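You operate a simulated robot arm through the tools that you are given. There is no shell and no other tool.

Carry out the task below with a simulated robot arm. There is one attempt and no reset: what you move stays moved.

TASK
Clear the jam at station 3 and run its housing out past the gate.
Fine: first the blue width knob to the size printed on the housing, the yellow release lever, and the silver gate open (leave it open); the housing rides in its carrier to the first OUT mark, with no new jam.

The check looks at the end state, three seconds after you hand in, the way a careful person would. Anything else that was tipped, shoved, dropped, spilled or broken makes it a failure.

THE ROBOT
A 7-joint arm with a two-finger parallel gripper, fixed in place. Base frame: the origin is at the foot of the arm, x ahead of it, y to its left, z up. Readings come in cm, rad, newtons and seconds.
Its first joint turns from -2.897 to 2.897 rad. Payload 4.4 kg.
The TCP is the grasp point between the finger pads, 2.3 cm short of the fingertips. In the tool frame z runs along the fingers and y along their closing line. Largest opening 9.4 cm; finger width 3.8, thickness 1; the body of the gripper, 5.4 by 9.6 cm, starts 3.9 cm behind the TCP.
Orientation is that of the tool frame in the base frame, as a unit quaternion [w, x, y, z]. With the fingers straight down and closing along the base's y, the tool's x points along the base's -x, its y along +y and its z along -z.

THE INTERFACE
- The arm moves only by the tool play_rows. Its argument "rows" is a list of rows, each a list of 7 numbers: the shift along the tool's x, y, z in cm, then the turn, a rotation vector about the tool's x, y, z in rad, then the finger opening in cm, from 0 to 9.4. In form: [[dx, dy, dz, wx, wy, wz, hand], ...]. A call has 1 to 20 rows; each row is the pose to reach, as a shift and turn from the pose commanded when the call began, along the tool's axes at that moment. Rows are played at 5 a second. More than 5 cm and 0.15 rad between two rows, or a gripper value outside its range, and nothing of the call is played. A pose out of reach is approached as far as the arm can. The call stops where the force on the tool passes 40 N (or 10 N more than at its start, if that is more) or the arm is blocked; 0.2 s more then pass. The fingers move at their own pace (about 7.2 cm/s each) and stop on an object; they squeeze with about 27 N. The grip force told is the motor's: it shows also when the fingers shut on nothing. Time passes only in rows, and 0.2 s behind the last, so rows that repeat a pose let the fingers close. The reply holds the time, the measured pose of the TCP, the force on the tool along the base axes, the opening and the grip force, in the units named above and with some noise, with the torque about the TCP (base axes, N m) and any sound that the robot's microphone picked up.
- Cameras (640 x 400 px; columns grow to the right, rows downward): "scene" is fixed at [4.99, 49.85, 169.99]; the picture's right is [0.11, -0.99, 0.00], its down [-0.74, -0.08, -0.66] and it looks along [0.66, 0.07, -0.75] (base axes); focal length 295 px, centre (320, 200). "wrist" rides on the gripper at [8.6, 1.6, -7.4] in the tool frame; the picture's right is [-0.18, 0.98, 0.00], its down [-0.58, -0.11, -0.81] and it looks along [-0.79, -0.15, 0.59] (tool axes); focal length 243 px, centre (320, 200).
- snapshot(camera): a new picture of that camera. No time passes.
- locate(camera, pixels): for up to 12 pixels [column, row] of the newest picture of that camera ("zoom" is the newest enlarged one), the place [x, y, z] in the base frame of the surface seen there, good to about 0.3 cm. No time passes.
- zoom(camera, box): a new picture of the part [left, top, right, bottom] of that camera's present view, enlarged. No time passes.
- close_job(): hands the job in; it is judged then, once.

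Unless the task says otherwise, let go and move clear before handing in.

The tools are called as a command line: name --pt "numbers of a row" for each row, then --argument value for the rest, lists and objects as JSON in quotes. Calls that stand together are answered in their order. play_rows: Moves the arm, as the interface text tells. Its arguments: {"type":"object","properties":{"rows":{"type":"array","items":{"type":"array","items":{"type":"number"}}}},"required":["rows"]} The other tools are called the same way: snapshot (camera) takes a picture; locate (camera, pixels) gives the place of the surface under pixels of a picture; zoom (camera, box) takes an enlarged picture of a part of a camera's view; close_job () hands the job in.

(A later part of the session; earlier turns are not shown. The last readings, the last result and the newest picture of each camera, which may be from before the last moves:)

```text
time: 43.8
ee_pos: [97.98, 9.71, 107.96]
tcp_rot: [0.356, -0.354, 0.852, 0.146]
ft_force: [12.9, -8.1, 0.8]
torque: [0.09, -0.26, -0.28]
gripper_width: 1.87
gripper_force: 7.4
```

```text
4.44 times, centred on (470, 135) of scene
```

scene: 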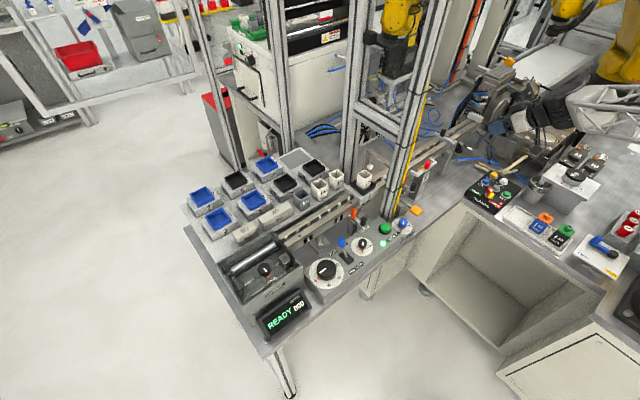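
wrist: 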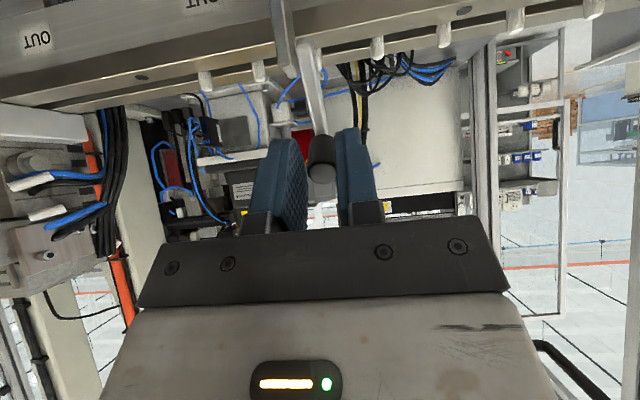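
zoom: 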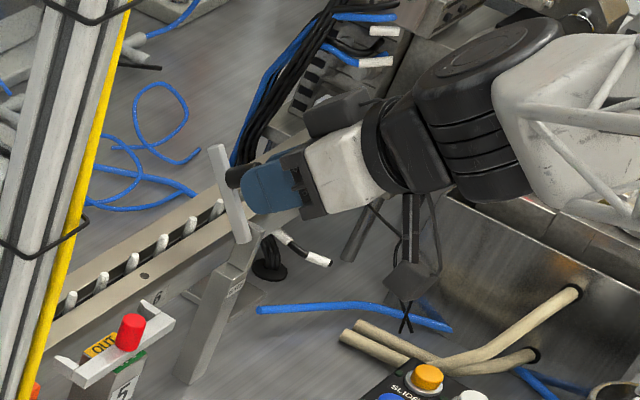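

The bar is at about 70° and following smoothly. I'll continue to 90° and slightly beyond until resistance.

play_rows --pt "0.44 0 -0.31 0 0 0 1.2" --pt "0.9 0 -0.59 0 0 0 1.2" --pt "1.38 0 -0.82 0 0 0 1.2" --pt "1.89 0 -1.01 0 0 0 1.2" --pt "2.41 0 -1.15 0 0 0 1.2"

snapshot --camera "wrist"

zoom --camera "scene" --box '[420, 90, 520, 180]'

```text
time: 45.0
ee_pos: [96.13, 8.12, 107.1]
tcp_rot: [0.355, -0.354, 0.852, 0.147]
ft_force: [0.3, 0.2, -0.5]
torque: [-0.02, 0.02, 0.01]
gripper_width: 1.23
gripper_force: 0.3
```

```text
taken
```

wrist: 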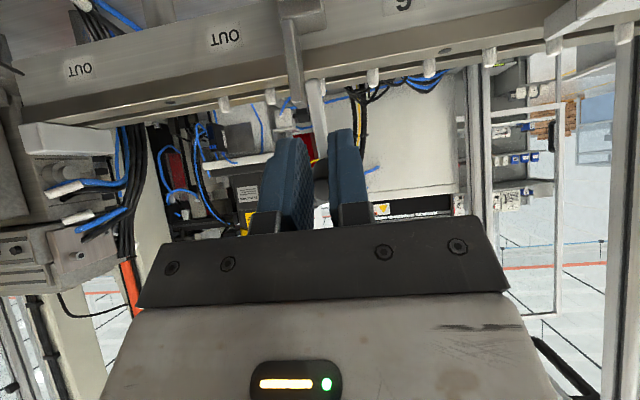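

```text
4.44 times, centred on (470, 135) of scene
```

zoom: 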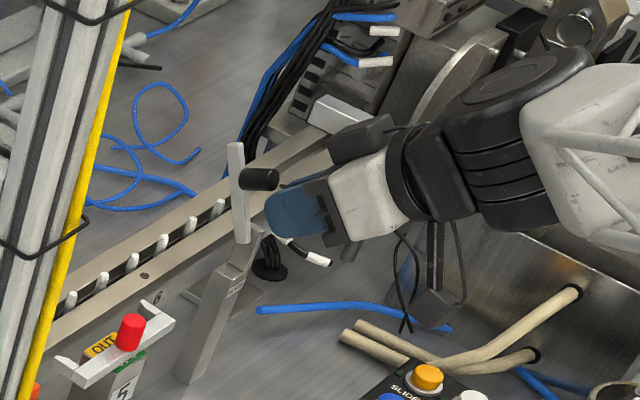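

The light grip slipped off but the bar stays up, at roughly 70–75°. I'll open and back off to look at it from the side.

play_rows --pt "0 0 0 0 0 0 4.0" --pt "0.5 0 -2 0 0 0 4.0" --pt "1.5 0 -5 0 0 0 4.0" --pt "2.5 0 -8 0 0 0 4.0"

snapshot --camera "wrist"

zoom --camera "wrist" --box '[240, 0, 400, 150]'

zoom --camera "scene" --box '[440, 105, 490, 165]'

```text
time: 46.0
ee_pos: [90.85, 2.75, 110.93]
tcp_rot: [0.356, -0.353, 0.853, 0.146]
ft_force: [-0.9, -0.5, -0.8]
torque: [-0.02, -0.06, 0.01]
gripper_width: 3.99
gripper_force: 0.2
```

```text
taken
```

wrist: 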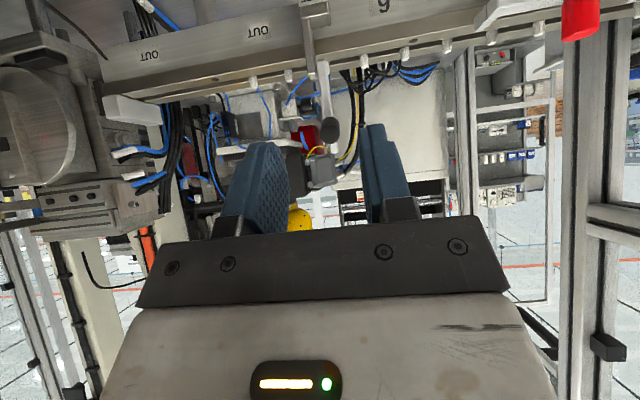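

```text
2.67 times, centred on (320, 75) of wrist
```

zoom: 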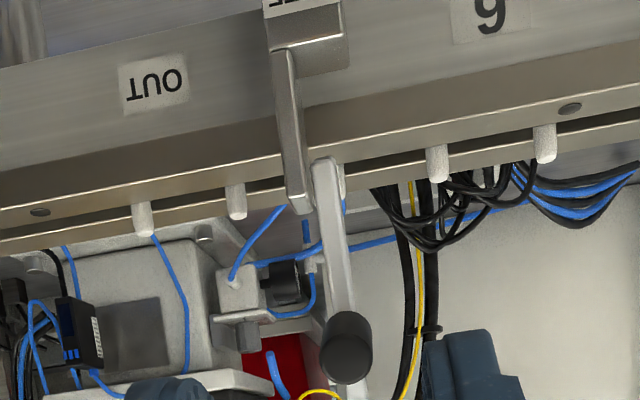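

```text
6.67 times, centred on (465, 135) of scene
```

zoom: 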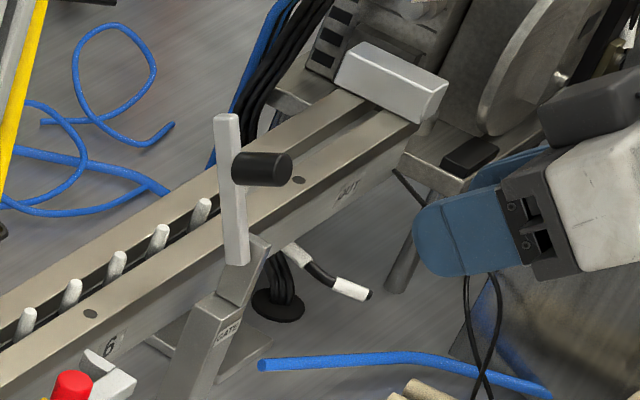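

The gate stays raised. I'll measure the bar's two ends to get its angle.

locate --camera "zoom" --pixels '[[226, 122], [230, 140], [232, 180], [236, 220], [240, 255], [243, 120], [248, 240], [262, 165], [285, 165], [240, 167], [255, 245], [215, 330]]'

locate --camera "wrist" --pixels '[[321, 62], [324, 85], [327, 105], [331, 130], [330, 140], [309, 45], [312, 70]]'

```text
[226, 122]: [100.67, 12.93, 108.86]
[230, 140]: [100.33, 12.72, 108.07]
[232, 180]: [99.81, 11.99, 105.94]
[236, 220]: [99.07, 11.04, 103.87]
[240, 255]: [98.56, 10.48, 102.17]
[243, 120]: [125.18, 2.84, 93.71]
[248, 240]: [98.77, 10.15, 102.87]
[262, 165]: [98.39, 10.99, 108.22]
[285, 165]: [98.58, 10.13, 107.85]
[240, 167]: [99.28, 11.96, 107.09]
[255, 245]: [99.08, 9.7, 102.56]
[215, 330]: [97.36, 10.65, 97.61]
```

```text
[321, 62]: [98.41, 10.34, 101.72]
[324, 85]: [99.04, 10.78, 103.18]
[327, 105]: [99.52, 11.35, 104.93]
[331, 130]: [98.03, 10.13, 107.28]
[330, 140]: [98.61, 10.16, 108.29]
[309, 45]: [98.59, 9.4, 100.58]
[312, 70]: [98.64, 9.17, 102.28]
```

The bar stands at about 65° (top end at n≈80), not fully open. I'll tilt the tool further to line up with the knob, then grip it firmly and pull the bar past vertical.

play_rows --pt "0 0 0 0 -0.12 0 4.0" --pt "0 0 0 0 -0.24 0 4.0" --pt "0 0 0 0 -0.35 0 4.0" --pt "0 0 0 0 -0.35 0 4.0"

play_rows --pt "-0.8 0 3.3 0 0 0 4.0" --pt "-1.57 -0.05 6.66 0 0 0 4.0" --pt "-1.57 -0.05 6.66 0 0 0 4.0"

snapshot --camera "wrist"

zoom --camera "scene" --box '[440, 90, 520, 165]'

```text
time: 47.0
ee_pos: [91.01, 2.71, 111.06]
tcp_rot: [0.499, -0.324, 0.777, 0.207]
ft_force: [0.0, -0.3, 0.0]
torque: [0.01, -0.02, -0.03]
gripper_width: 4.0
gripper_force: 0.1
```

```text
time: 47.8
ee_pos: [95.66, 7.48, 109.71]
tcp_rot: [0.499, -0.323, 0.777, 0.206]
ft_force: [0.6, 0.2, 0.4]
torque: [-0.01, 0.01, -0.01]
gripper_width: 4.0
gripper_force: 0.0
```

```text
taken
```

wrist: 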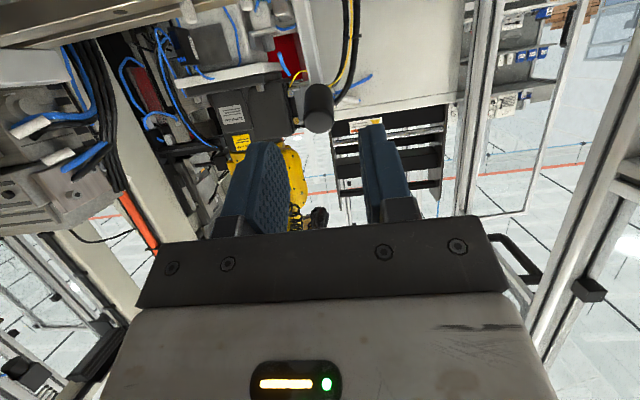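

```text
5.33 times, centred on (480, 128) of scene
```

zoom: 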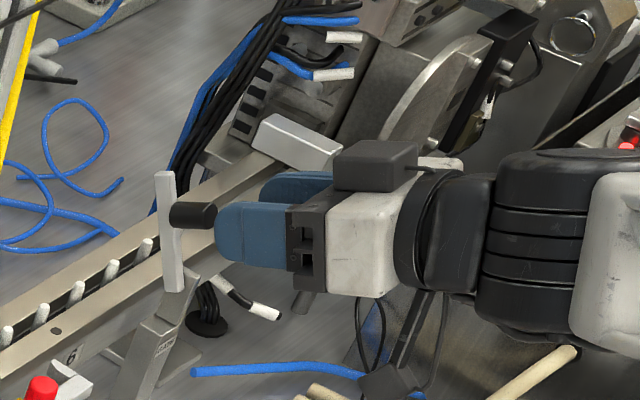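

The knob shows at wrist (318,107). I'll locate it from here before moving in.

locate --camera "wrist" --pixels '[[318, 90], [318, 107], [318, 122], [308, 107], [328, 107], [318, 128], [312, 75]]'

locate --camera "zoom" --pixels '[[185, 212], [205, 215], [195, 205], [180, 222], [167, 180], [172, 280]]'

```text
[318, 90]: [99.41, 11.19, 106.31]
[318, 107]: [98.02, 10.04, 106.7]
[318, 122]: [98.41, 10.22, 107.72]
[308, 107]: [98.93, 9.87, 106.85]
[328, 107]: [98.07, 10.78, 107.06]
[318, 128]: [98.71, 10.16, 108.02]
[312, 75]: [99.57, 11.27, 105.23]
```

```text
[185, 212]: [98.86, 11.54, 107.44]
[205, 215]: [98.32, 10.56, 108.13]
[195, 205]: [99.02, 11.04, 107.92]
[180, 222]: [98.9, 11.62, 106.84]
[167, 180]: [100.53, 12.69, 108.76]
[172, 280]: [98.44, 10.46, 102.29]
```

The knob's end face is at about (98.2,10.3,107.3). I'll slide the fingers over it and close firmly.

play_rows --pt "0.12 0.1 1.8 0 0 0 4.0" --pt "0.25 0.2 3.6 0 0 0 4.0" --pt "0.37 0.2 5.36 0 0 0 4.0" --pt "0.37 0.2 5.36 0 0 0 4.0"

play_rows --pt "0 0 0 0 0 0 2.5" --pt "0 0 0 0 0 0 1.5" --pt "0 0 0 0 0 0 0.5" --pt "0 0 0 0 0 0 0.5"

snapshot --camera "wrist"

zoom --camera "scene" --box '[440, 90, 520, 165]'

```text
time: 48.8
ee_pos: [98.9, 10.86, 107.05]
tcp_rot: [0.498, -0.324, 0.778, 0.206]
ft_force: [-1.2, -0.4, 0.3]
torque: [-0.01, 0.02, -0.01]
gripper_width: 4.01
gripper_force: 0.0
```

```text
time: 49.8
ee_pos: [98.94, 10.59, 107.05]
tcp_rot: [0.499, -0.322, 0.778, 0.204]
ft_force: [19.5, -25.9, -0.7]
torque: [-0.12, 0.25, -0.06]
gripper_width: 1.9
gripper_force: 16.2
```

```text
taken
```

wrist: 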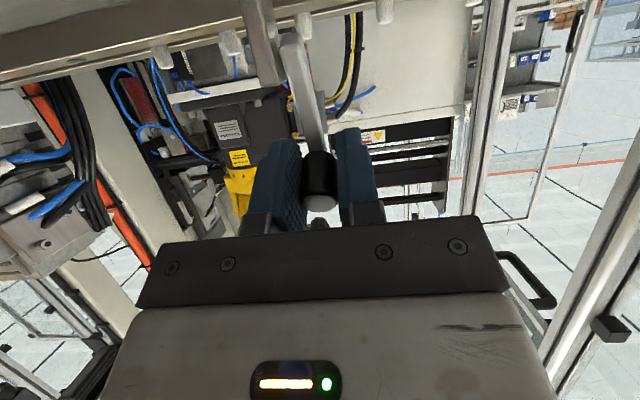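

```text
5.33 times, centred on (480, 128) of scene
```

zoom: 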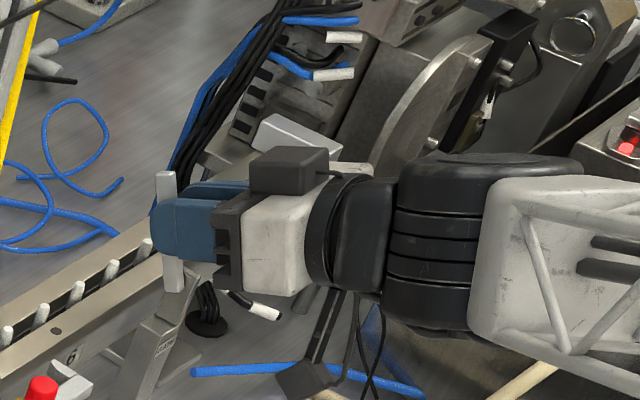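

I have a firm grip, with a +s side load. I'll relieve it, then swing the bar further with the tool turning along.

play_rows --pt "0 -0.12 0 0 0 0 0.5" --pt "0 -0.22 0 0 0 0 0.5" --pt "0 -0.22 0 0 0 0 0.5"

play_rows --pt "0.1 0 -0.2 0 -0.04 0 0.3" --pt "0.19 0 -0.41 0 -0.087 0 0.3" --pt "0.28 0 -0.61 0 -0.13 0 0.3" --pt "0.387 0 -0.82 0 -0.175 0 0.3"

zoom --camera "scene" --box '[440, 90, 520, 165]'

snapshot --camera "wrist"

```text
time: 50.6
ee_pos: [99.03, 10.83, 107.14]
tcp_rot: [0.499, -0.323, 0.777, 0.205]
ft_force: [0.6, -20.0, 2.9]
torque: [-0.41, 0.63, 0.26]
gripper_width: 1.75
gripper_force: 44.7
```

```text
time: 51.6
ee_pos: [98.5, 10.12, 107.12]
tcp_rot: [0.565, -0.304, 0.731, 0.233]
ft_force: [-1.0, -17.3, 3.1]
torque: [-0.43, 0.55, 0.32]
gripper_width: 1.74
gripper_force: 45.3
```

```text
5.33 times, centred on (480, 128) of scene
```

zoom: 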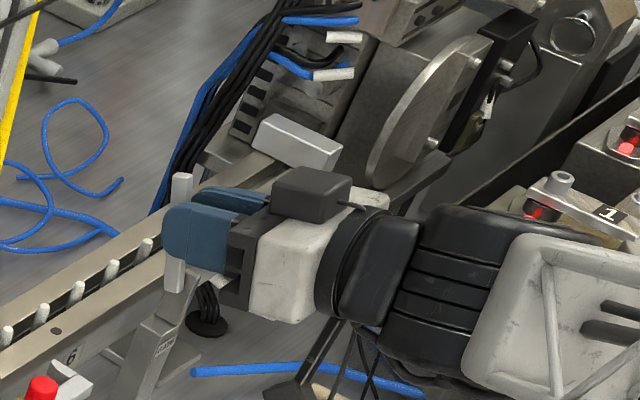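

```text
taken
```

wrist: 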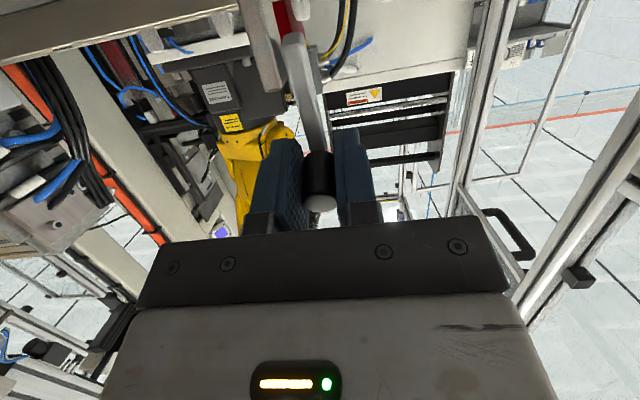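

The bar follows without extra force. I'll continue another 20°.

play_rows --pt "0.19 0 -0.41 0 -0.087 0 0.3" --pt "0.388 0 -0.81 0 -0.175 0 0.3" --pt "0.64 0 -1.19 0 -0.262 0 0.3" --pt "0.914 0 -1.545 0 -0.349 0 0.3"

zoom --camera "scene" --box '[440, 90, 520, 165]'

snapshot --camera "wrist"

```text
time: 52.6
ee_pos: [97.21, 8.9, 106.54]
tcp_rot: [0.683, -0.259, 0.621, 0.283]
ft_force: [13.9, -11.5, -7.0]
torque: [0.01, 0.09, 0.27]
gripper_width: 1.74
gripper_force: 44.8
```

```text
5.33 times, centred on (480, 128) of scene
```

zoom: 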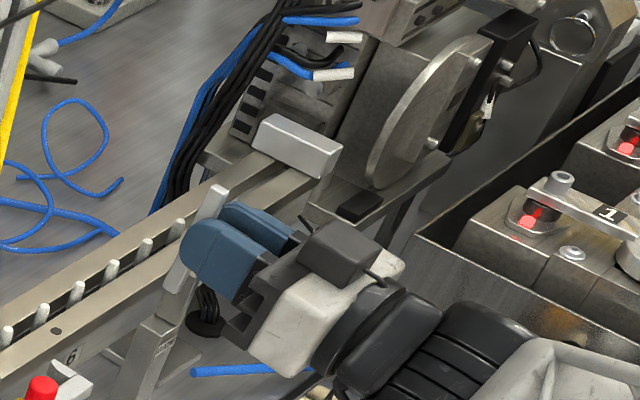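

```text
taken
```

wrist: 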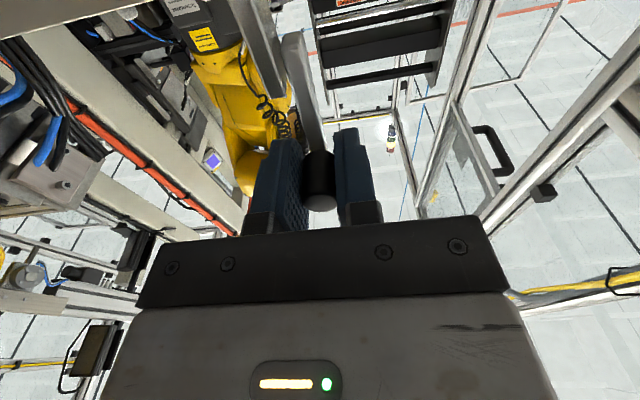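

The bar is now about vertical. I'll nudge another 10–15° to find its end stop so it can't fall back.

play_rows --pt "0.09 0 -0.2 0 -0.044 0 0.3" --pt "0.19 0 -0.41 0 -0.087 0 0.3" --pt "0.29 0 -0.61 0 -0.131 0 0.3" --pt "0.388 0 -0.81 0 -0.175 0 0.3"

zoom --camera "scene" --box '[440, 90, 520, 165]'

```text
time: 53.7
ee_pos: [96.77, 8.38, 106.38]
tcp_rot: [0.736, -0.233, 0.559, 0.303]
ft_force: [18.3, 4.7, -1.0]
torque: [-0.68, 0.88, -0.48]
gripper_width: 1.77
gripper_force: 44.8
stopped in row 4: the force on the tool passed its limit at 41 N (the readings are from after the stop); the commanded pose is now the measured one
```

```text
5.33 times, centred on (480, 128) of scene
```

zoom: 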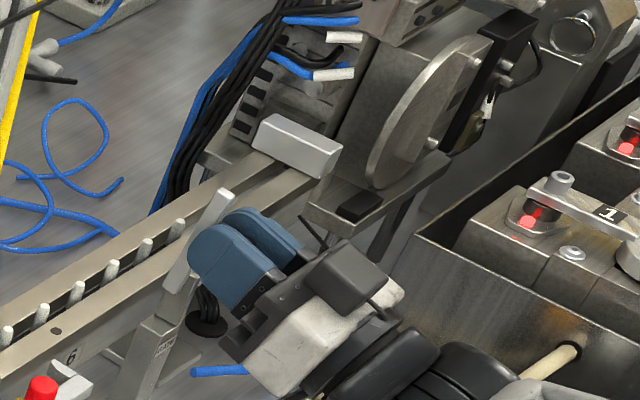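

The gate reached its stop past vertical. I'll open the fingers, back straight off, and check the gate stays up.

locate --camera "scene" --pixels '[[495, 190], [485, 200], [500, 170], [470, 190], [520, 200], [515, 160]]'

play_rows --pt "0 0 0 0 0 0 1.8" --pt "0 0 0 0 0 0 3.0" --pt "0 0 0 0 0 0 4.0" --pt "0 0 0 0 0 0 4.0"

zoom --camera "scene" --box '[440, 90, 520, 165]'

```text
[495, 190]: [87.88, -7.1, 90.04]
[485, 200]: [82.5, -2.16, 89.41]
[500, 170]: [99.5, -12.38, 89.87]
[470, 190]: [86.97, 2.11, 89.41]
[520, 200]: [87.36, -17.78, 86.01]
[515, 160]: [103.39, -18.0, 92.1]
```

```text
time: 54.7
ee_pos: [96.65, 8.4, 106.38]
tcp_rot: [0.736, -0.234, 0.559, 0.303]
ft_force: [-0.5, 0.1, 0.1]
torque: [0.02, 0.01, 0.0]
gripper_width: 4.01
gripper_force: 0.0
```

```text
5.33 times, centred on (480, 128) of scene
```

zoom: 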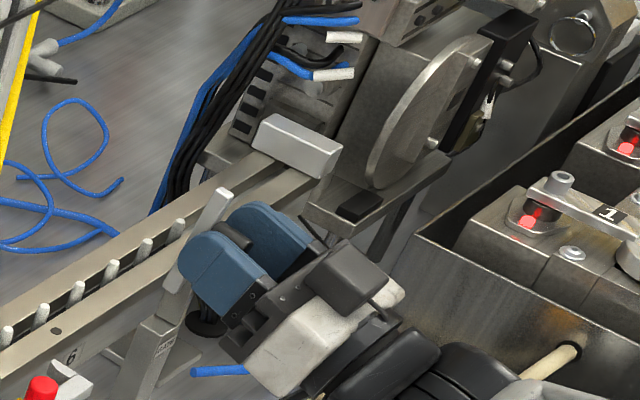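

The gate stays up unaided at about (76.5 n), leaning past vertical. I'll lift the hand off upward, retreat, and level the tool again.

play_rows --pt "-1.5 0 0.4 0 0 0 4.0" --pt "-2.9 0 0.8 0 0 0 4.0" --pt "-5.79 0 1.59 0 0 0 4.0" --pt "-8.68 0 2.39 0 0 0 4.0" --pt "-9.75 0 -1.47 0 0 0 4.0" --pt "-10.8 0 -5.3 0 0 0 4.0"

play_rows --pt "0 0 0 0 0.14 0 4.0" --pt "0 0 0 0 0.28 0 4.0" --pt "0 0 0 0 0.42 0 4.0" --pt "0 0 0 0 0.56 0 4.0" --pt "0 0 0 0 0.7 0 4.0" --pt "0 0 0 0 0.84 0 4.0" --pt "0 0 0 0 0.98 0 4.0" --pt "0 0 0 0 1.12 0 4.0" --pt "0 0 0 0 1.26 0 4.0" --pt "0 0 0 0 1.4 0 4.0" --pt "0 0 0 0 1.54 0 4.0" --pt "0 0 0 0 1.68 0 4.0" --pt "0 0 0 0 1.82 0 4.0" --pt "0 0 0 0 1.84 0 4.0"

snapshot --camera "scene"

zoom --camera "scene" --box '[420, 90, 500, 165]'

snapshot --camera "wrist"

```text
time: 56.1
ee_pos: [91.16, 2.58, 115.4]
tcp_rot: [0.736, -0.233, 0.558, 0.304]
ft_force: [0.7, 0.4, -0.6]
torque: [-0.01, 0.04, -0.01]
gripper_width: 4.0
gripper_force: 0.0
```

```text
time: 59.1
ee_pos: [91.02, 2.73, 115.34]
tcp_rot: [0.001, -0.383, 0.924, -0.002]
ft_force: [0.3, -0.2, 0.2]
torque: [0.0, -0.02, 0.0]
gripper_width: 3.99
gripper_force: 0.1
```

```text
taken
```

scene: 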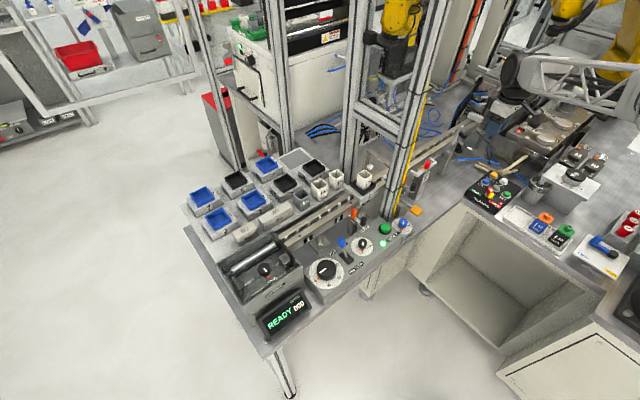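

```text
5.33 times, centred on (460, 128) of scene
```

zoom: 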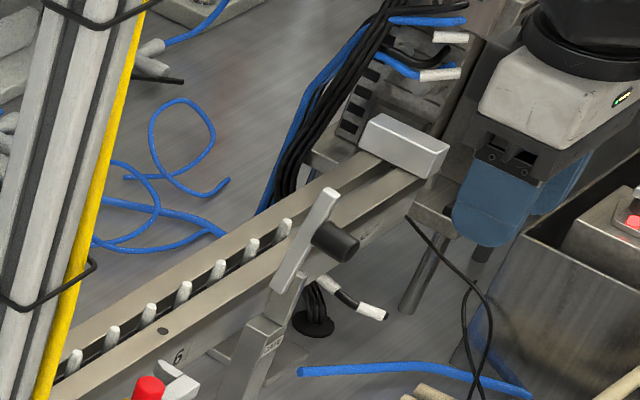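

```text
taken
```

wrist: 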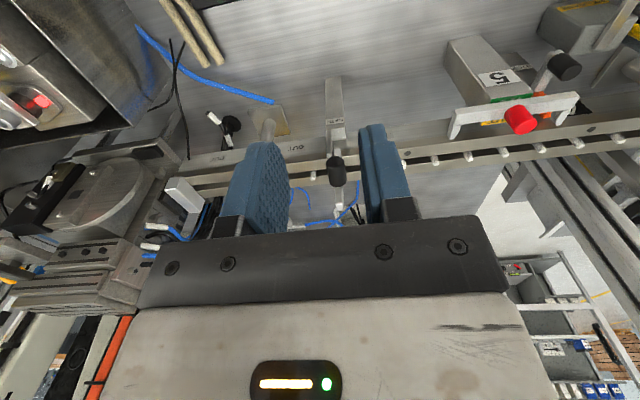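

The gate is clearly open and holds itself. Before indexing I'll check the stop tab at 4 and the arch ahead of the carrier once more.

zoom --camera "scene" --box '[355, 140, 435, 200]'

locate --camera "zoom" --pixels '[[405, 282], [405, 300], [395, 330], [115, 195], [115, 210], [232, 285], [232, 300], [160, 110], [60, 100], [40, 350], [130, 360], [75, 335]]'

zoom --camera "scene" --box '[325, 195, 405, 270]'

```text
6.67 times, centred on (395, 170) of scene
```

zoom: 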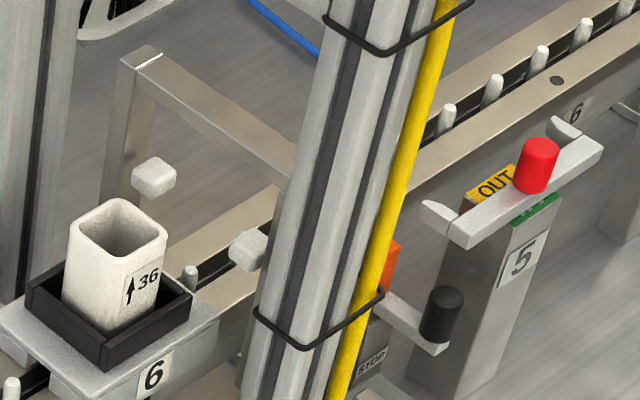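

```text
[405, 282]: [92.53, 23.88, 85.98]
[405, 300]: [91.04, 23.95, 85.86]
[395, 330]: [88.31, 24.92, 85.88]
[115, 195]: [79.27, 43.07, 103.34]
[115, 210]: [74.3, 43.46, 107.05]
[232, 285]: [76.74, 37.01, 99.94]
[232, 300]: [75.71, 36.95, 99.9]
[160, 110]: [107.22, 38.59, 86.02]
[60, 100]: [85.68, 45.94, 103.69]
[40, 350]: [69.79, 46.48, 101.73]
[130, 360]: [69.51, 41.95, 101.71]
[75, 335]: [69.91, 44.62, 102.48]
```

```text
5.33 times, centred on (365, 232) of scene
```

zoom: 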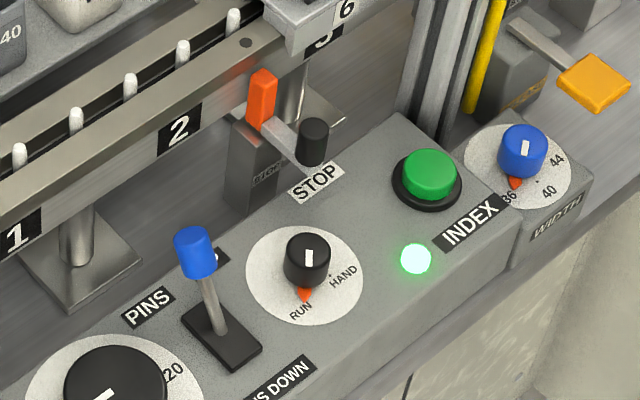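

Both stops are in the same lowered state and the light is green. Now I'll travel back toward the INDEX button with closed fingers, keeping in front of the post.

play_rows --pt "3 3 0 0 0 0 2" --pt "6 6 0 0 0 0 0" --pt "8.3 10 0 0 0 0 0" --pt "8.3 14.5 0 0 0 0 0" --pt "8.3 19 0 0 0 0 0" --pt "8.3 23.5 0 0 0 0 0" --pt "8.3 28 0 0 0 0 0" --pt "8.3 32.5 0 0 0 0 0" --pt "8.3 37 0 0 0 0 0" --pt "8.3 41 0 0 0 0 0" --pt "8.3 42.9 0 0 0 0 0"

play_rows --pt "0 0 0 0 -0.12 0 0" --pt "0 0 0 0 -0.24 0 0" --pt "0 0 0 0 -0.35 0 0" --pt "0 0 0 0 -0.35 0 0"

snapshot --camera "wrist"

zoom --camera "scene" --box '[330, 140, 440, 240]'

```text
time: 61.5
ee_pos: [54.76, 27.16, 115.15]
tcp_rot: [0.002, -0.383, 0.924, -0.003]
ft_force: [0.8, -0.4, 0.3]
torque: [0.0, 0.03, -0.02]
gripper_width: 0.0
gripper_force: 26.7
```

```text
time: 62.5
ee_pos: [54.76, 27.28, 115.19]
tcp_rot: [0.163, -0.377, 0.91, 0.063]
ft_force: [0.8, 0.4, -0.1]
torque: [0.0, 0.0, 0.02]
gripper_width: 0.0
gripper_force: 27.3
```

```text
taken
```

wrist: 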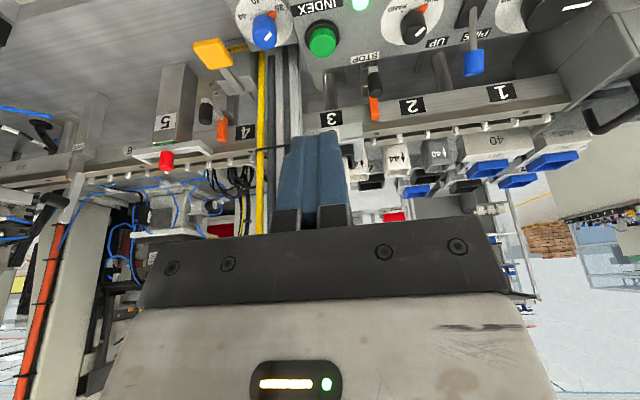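

```text
4.00 times, centred on (385, 190) of scene
```

zoom: 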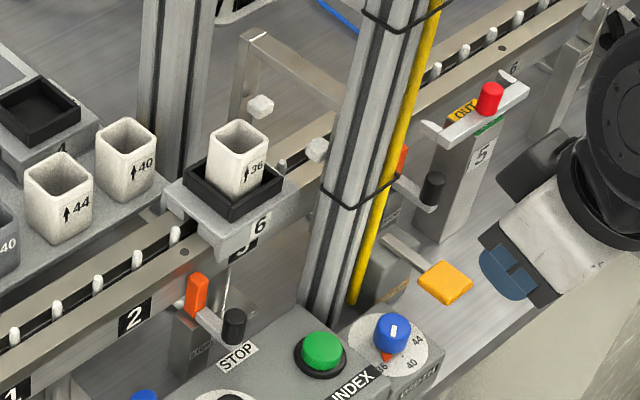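

I'm in front of the panel. I'll locate the INDEX button exactly.

locate --camera "wrist" --pixels '[[322, 40], [315, 40], [329, 40], [322, 50], [322, 32], [335, 45], [308, 45]]'

locate --camera "zoom" --pixels '[[322, 345], [310, 340], [335, 345], [322, 335], [322, 355], [258, 105], [316, 148], [400, 155], [236, 320]]'

```text
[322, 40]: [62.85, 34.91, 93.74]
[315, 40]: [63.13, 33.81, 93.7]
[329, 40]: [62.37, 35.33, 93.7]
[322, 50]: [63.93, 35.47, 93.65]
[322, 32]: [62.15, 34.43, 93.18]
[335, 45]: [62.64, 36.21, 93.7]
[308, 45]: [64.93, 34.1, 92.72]
```

```text
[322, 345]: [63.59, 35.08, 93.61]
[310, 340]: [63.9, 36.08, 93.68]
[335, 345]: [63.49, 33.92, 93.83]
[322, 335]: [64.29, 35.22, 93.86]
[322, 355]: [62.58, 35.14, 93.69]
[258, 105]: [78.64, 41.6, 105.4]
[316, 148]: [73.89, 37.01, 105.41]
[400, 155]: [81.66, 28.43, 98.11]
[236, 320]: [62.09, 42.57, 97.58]
```

The button's top centre is at (63.3,35.0,93.75). I'll hover just above it, hand leaning away from the post.

play_rows --pt "-1.86 -0.12 3.66 0 0 0 0" --pt "-3.72 -0.25 7.32 0 0 0 0" --pt "-5.59 -0.37 10.98 0 0 0 0" --pt "-7.45 -0.49 14.64 0 0 0 0" --pt "-7.45 -0.49 14.64 0 0 0 0"

snapshot --camera "wrist"

zoom --camera "scene" --box '[330, 140, 440, 240]'

```text
time: 63.7
ee_pos: [63.72, 35.46, 103.93]
tcp_rot: [0.163, -0.377, 0.91, 0.064]
ft_force: [0.3, -0.3, 0.0]
torque: [0.01, -0.05, -0.01]
gripper_width: 0.02
gripper_force: 26.8
```

```text
taken
```

wrist: 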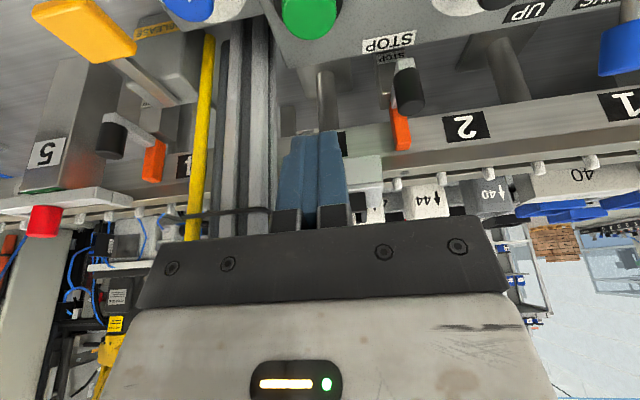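

```text
4.00 times, centred on (385, 190) of scene
```

zoom: 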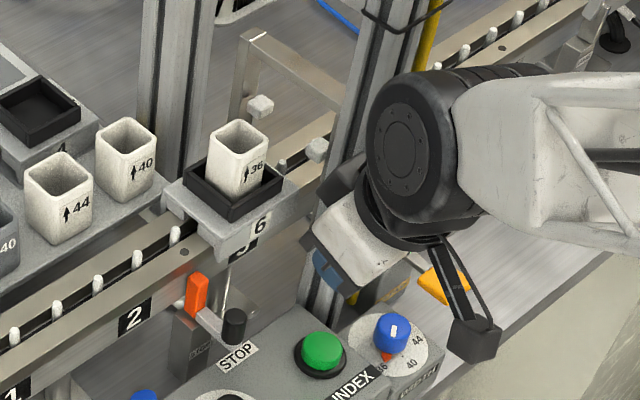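

Clearances look fine. I'll descend to just above the button.

play_rows --pt "1.03 0 2.82 0 0 0 0" --pt "1.71 0 4.7 0 0 0 0" --pt "2.22 0 6.1 0 0 0 0" --pt "2.22 0 6.1 0 0 0 0"

snapshot --camera "wrist"

zoom --camera "scene" --box '[350, 180, 430, 250]'

```text
time: 64.7
ee_pos: [63.82, 35.38, 97.5]
tcp_rot: [0.163, -0.377, 0.91, 0.065]
ft_force: [0.7, 0.0, -0.5]
torque: [-0.01, -0.02, 0.02]
gripper_width: 0.0
gripper_force: 26.8
```

```text
taken
```

wrist: 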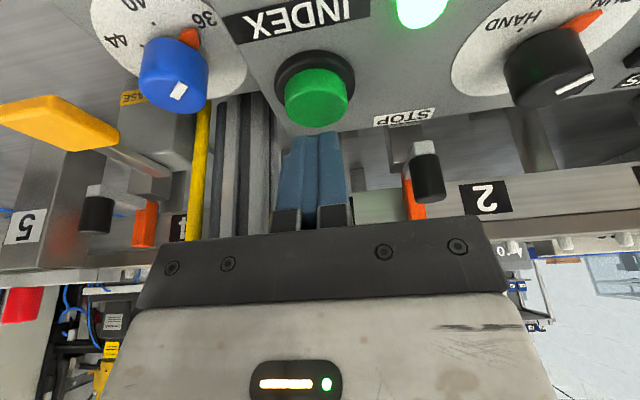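

```text
5.71 times, centred on (390, 215) of scene
```

zoom: 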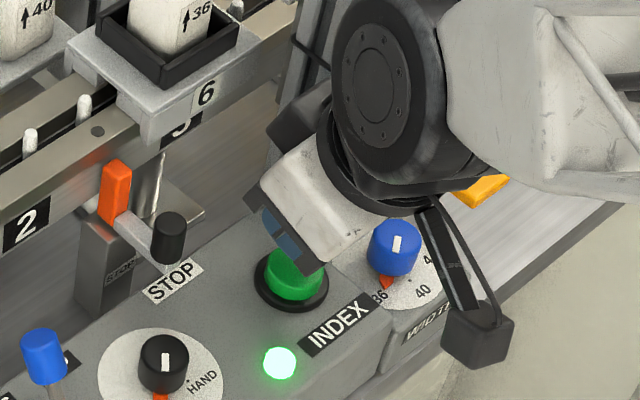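

The closed fingertips are right over the green button. I'll press it once and lift off again.

play_rows --pt "0.21 0 0.56 0 0 0 0" --pt "0.34 0 0.94 0 0 0 0" --pt "0.45 0 1.22 0 0 0 0" --pt "0.55 0 1.5 0 0 0 0"

snapshot --camera "scene"

zoom --camera "scene" --box '[330, 140, 440, 240]'

```text
time: 65.7
ee_pos: [63.74, 35.36, 95.93]
tcp_rot: [0.163, -0.377, 0.91, 0.064]
ft_force: [-0.3, 1.4, 2.9]
torque: [0.04, 0.02, 0.0]
gripper_width: 0.01
gripper_force: 26.7
heard: click
```

```text
taken
```

scene: 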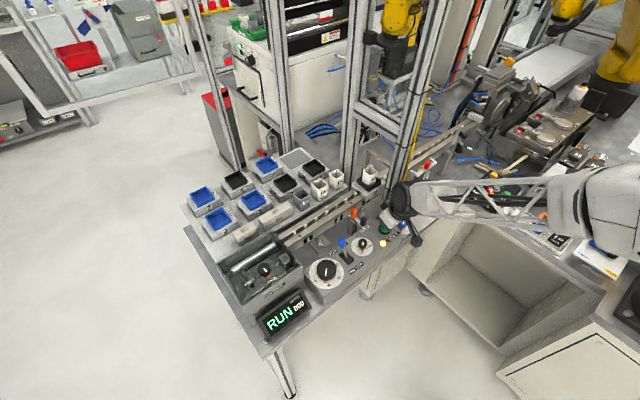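

```text
4.00 times, centred on (385, 190) of scene
```

zoom: 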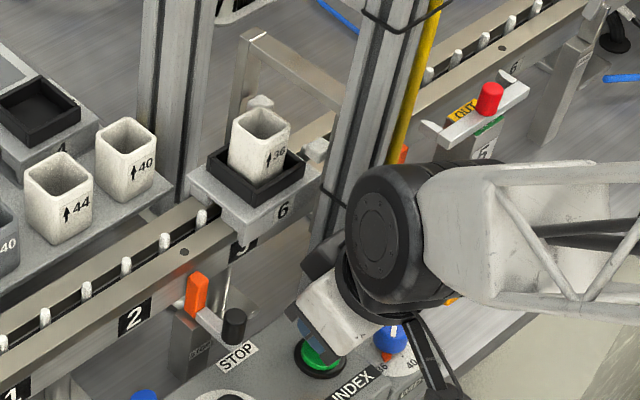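

A click was heard, the display shows RUN and the carrier is moving. I'll release the button and watch.

play_rows --pt "-0.34 0 -0.94 0 0 0 0" --pt "-0.68 0 -1.9 0 0 0 0" --pt "-0.68 0 -1.9 0 0 0 0" --pt "-0.68 0 -1.9 0 0 0 0"

snapshot --camera "scene"

zoom --camera "scene" --box '[330, 140, 440, 240]'

zoom --camera "scene" --box '[240, 270, 340, 350]'

```text
time: 66.7
ee_pos: [63.64, 35.22, 97.88]
tcp_rot: [0.162, -0.377, 0.91, 0.065]
ft_force: [0.0, 0.1, 0.1]
torque: [0.0, 0.03, 0.01]
gripper_width: 0.0
gripper_force: 27.5
```

```text
taken
```

scene: 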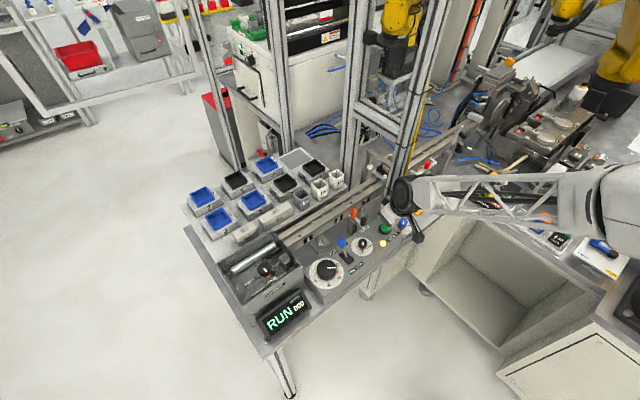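

```text
4.00 times, centred on (385, 190) of scene
```

zoom: 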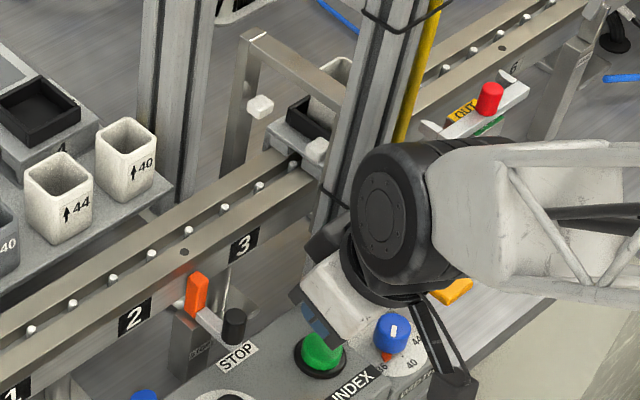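

```text
5.00 times, centred on (290, 310) of scene
```

zoom: 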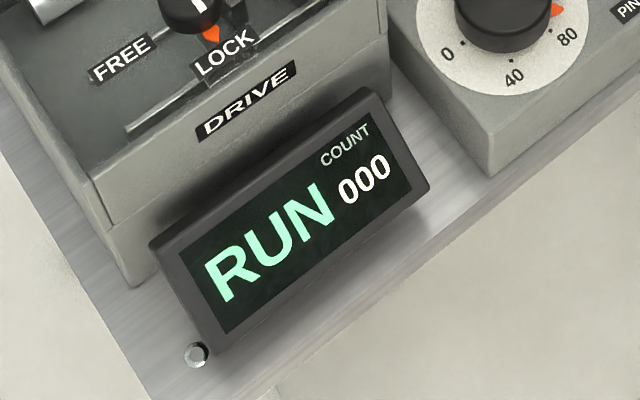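

The carrier moved through the guide to station 4, and the pins are now retracted for the return stroke. I'll wait for READY.

play_rows --pt "0 0 0 0 0 0 0" --pt "0 0 0 0 0 0 0" --pt "0 0 0 0 0 0 0" --pt "0 0 0 0 0 0 0" --pt "0 0 0 0 0 0 0" --pt "0 0 0 0 0 0 0" --pt "0 0 0 0 0 0 0" --pt "0 0 0 0 0 0 0"

snapshot --camera "scene"

zoom --camera "scene" --box '[330, 140, 440, 240]'

zoom --camera "scene" --box '[240, 270, 340, 350]'

snapshot --camera "wrist"

```text
time: 68.5
ee_pos: [63.67, 35.35, 97.88]
tcp_rot: [0.162, -0.378, 0.909, 0.065]
ft_force: [-0.5, -0.5, 0.3]
torque: [-0.01, 0.05, -0.01]
gripper_width: 0.0
gripper_force: 27.2
```

```text
taken
```

scene: 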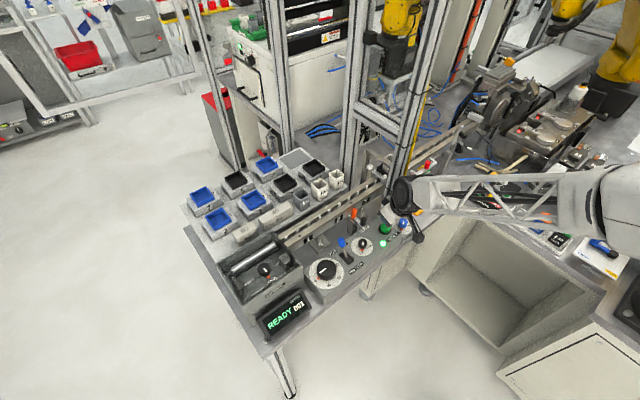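

```text
4.00 times, centred on (385, 190) of scene
```

zoom: 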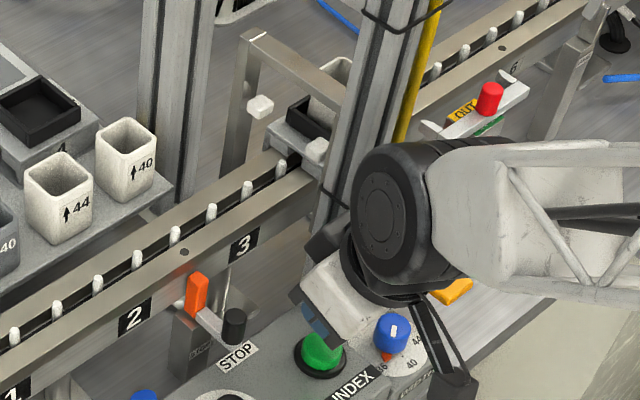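

```text
5.00 times, centred on (290, 310) of scene
```

zoom: 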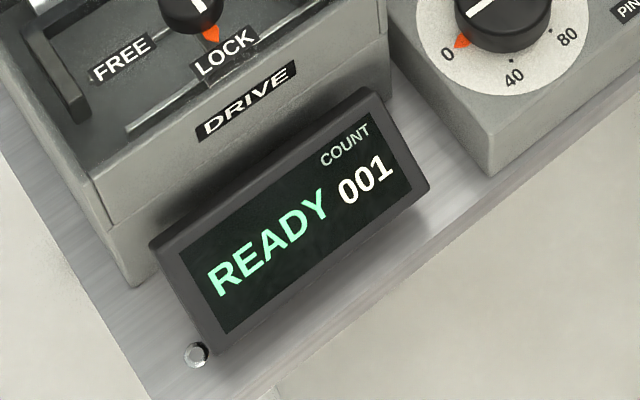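

```text
taken
```

wrist: 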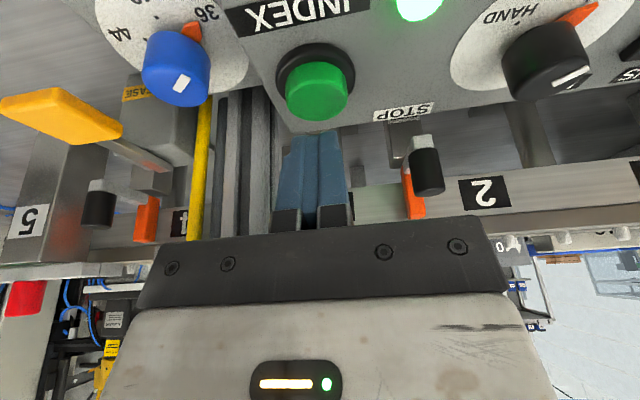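

READY 001: the first index worked and the carrier is at station 4. Before the next one I'll compare the tabs of stop 2 and stop 4 and the skirt height.

locate --camera "wrist" --pixels '[[147, 205], [146, 235], [146, 242], [413, 190], [415, 212], [415, 218], [97, 205], [425, 170]]'

zoom --camera "wrist" --box '[0, 140, 220, 320]'

zoom --camera "scene" --box '[385, 140, 465, 200]'

```text
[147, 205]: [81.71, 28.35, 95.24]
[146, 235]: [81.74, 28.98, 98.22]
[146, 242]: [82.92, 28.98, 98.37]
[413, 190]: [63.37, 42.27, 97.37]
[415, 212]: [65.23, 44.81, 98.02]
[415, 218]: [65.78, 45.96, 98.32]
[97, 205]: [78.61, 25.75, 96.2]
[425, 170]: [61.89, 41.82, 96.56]
```

```text
2.22 times, centred on (110, 230) of wrist
```

zoom: 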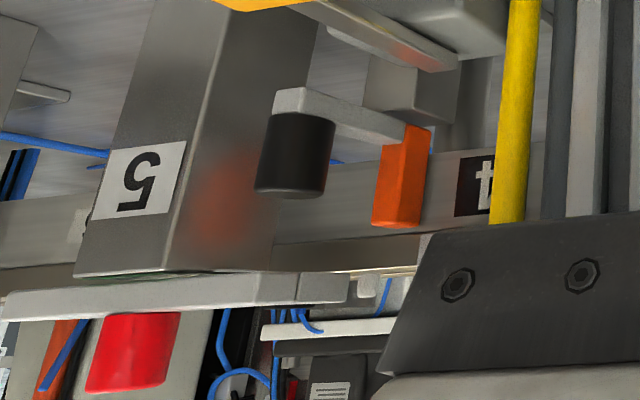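

```text
6.67 times, centred on (425, 170) of scene
```

zoom: 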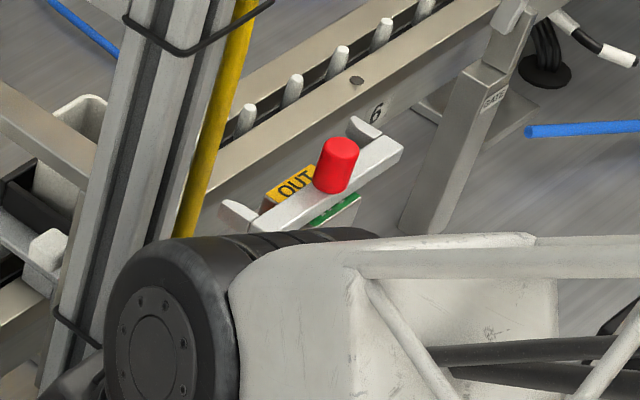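

Both stop tabs top out at z≈98.4, below the skirt, and the clamp shows OUT. I'll press INDEX a second time and wait.

play_rows --pt "0.34 0 0.94 0 0 0 0" --pt "0.55 0 1.5 0 0 0 0" --pt "0.68 0 1.9 0 0 0 0" --pt "0.34 0 0.94 0 0 0 0" --pt "0 0 0 0 0 0 0" --pt "0 0 0 0 0 0 0" --pt "0 0 0 0 0 0 0" --pt "0 0 0 0 0 0 0"

snapshot --camera "scene"

zoom --camera "scene" --box '[360, 110, 490, 210]'

zoom --camera "scene" --box '[240, 270, 340, 350]'

```text
time: 70.3
ee_pos: [63.86, 35.15, 97.92]
tcp_rot: [0.163, -0.377, 0.909, 0.065]
ft_force: [0.3, 0.1, 0.1]
torque: [0.05, 0.0, -0.01]
gripper_width: 0.0
gripper_force: 27.3
heard: click
```

```text
taken
```

scene: 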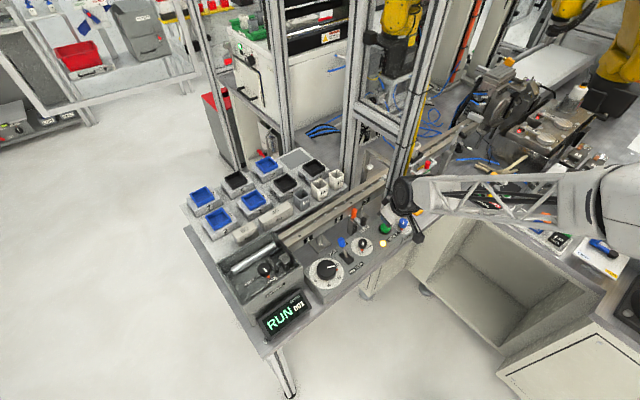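

```text
4.00 times, centred on (425, 160) of scene
```

zoom: 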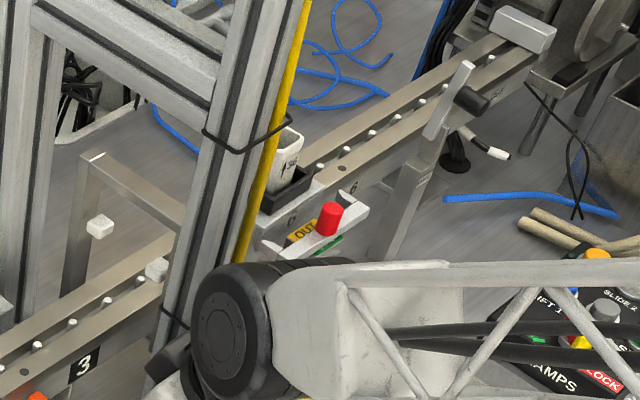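

```text
5.00 times, centred on (290, 310) of scene
```

zoom: 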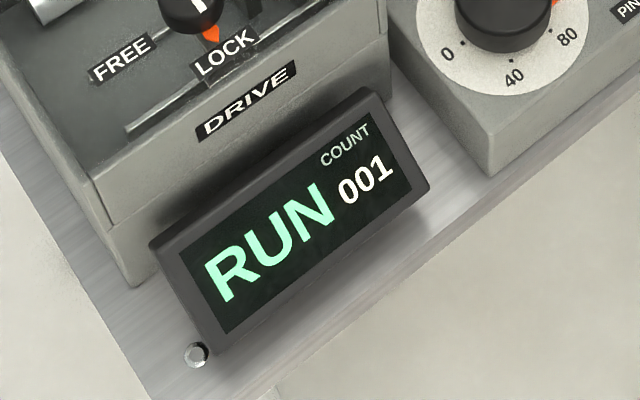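

The carrier has reached station 5 and the pins are returning. I'll wait for READY.

play_rows --pt "0 0 0 0 0 0 0" --pt "0 0 0 0 0 0 0" --pt "0 0 0 0 0 0 0" --pt "0 0 0 0 0 0 0" --pt "0 0 0 0 0 0 0" --pt "0 0 0 0 0 0 0" --pt "0 0 0 0 0 0 0" --pt "0 0 0 0 0 0 0" --pt "0 0 0 0 0 0 0"

snapshot --camera "scene"

zoom --camera "scene" --box '[410, 110, 490, 190]'

zoom --camera "scene" --box '[240, 270, 340, 350]'

```text
time: 72.3
ee_pos: [63.82, 35.19, 97.75]
tcp_rot: [0.163, -0.378, 0.909, 0.065]
ft_force: [-0.1, 1.1, 0.3]
torque: [0.02, -0.02, -0.03]
gripper_width: 0.0
gripper_force: 26.7
```

```text
taken
```

scene: 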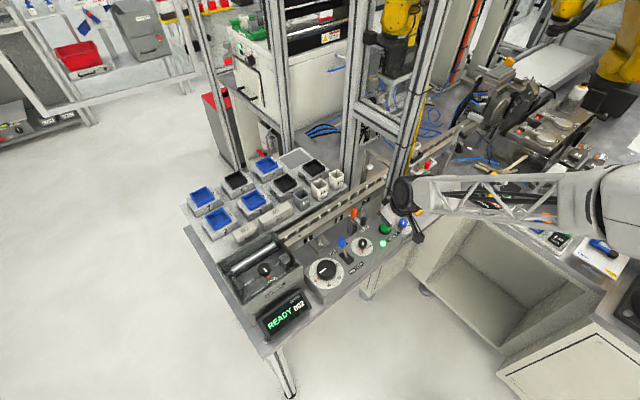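

```text
5.00 times, centred on (450, 150) of scene
```

zoom: 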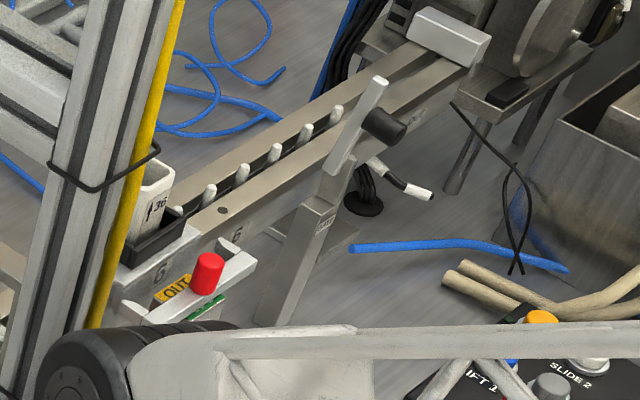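

```text
5.00 times, centred on (290, 310) of scene
```

zoom: 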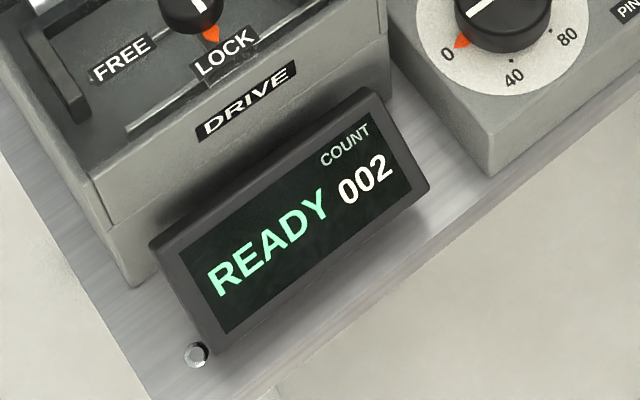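

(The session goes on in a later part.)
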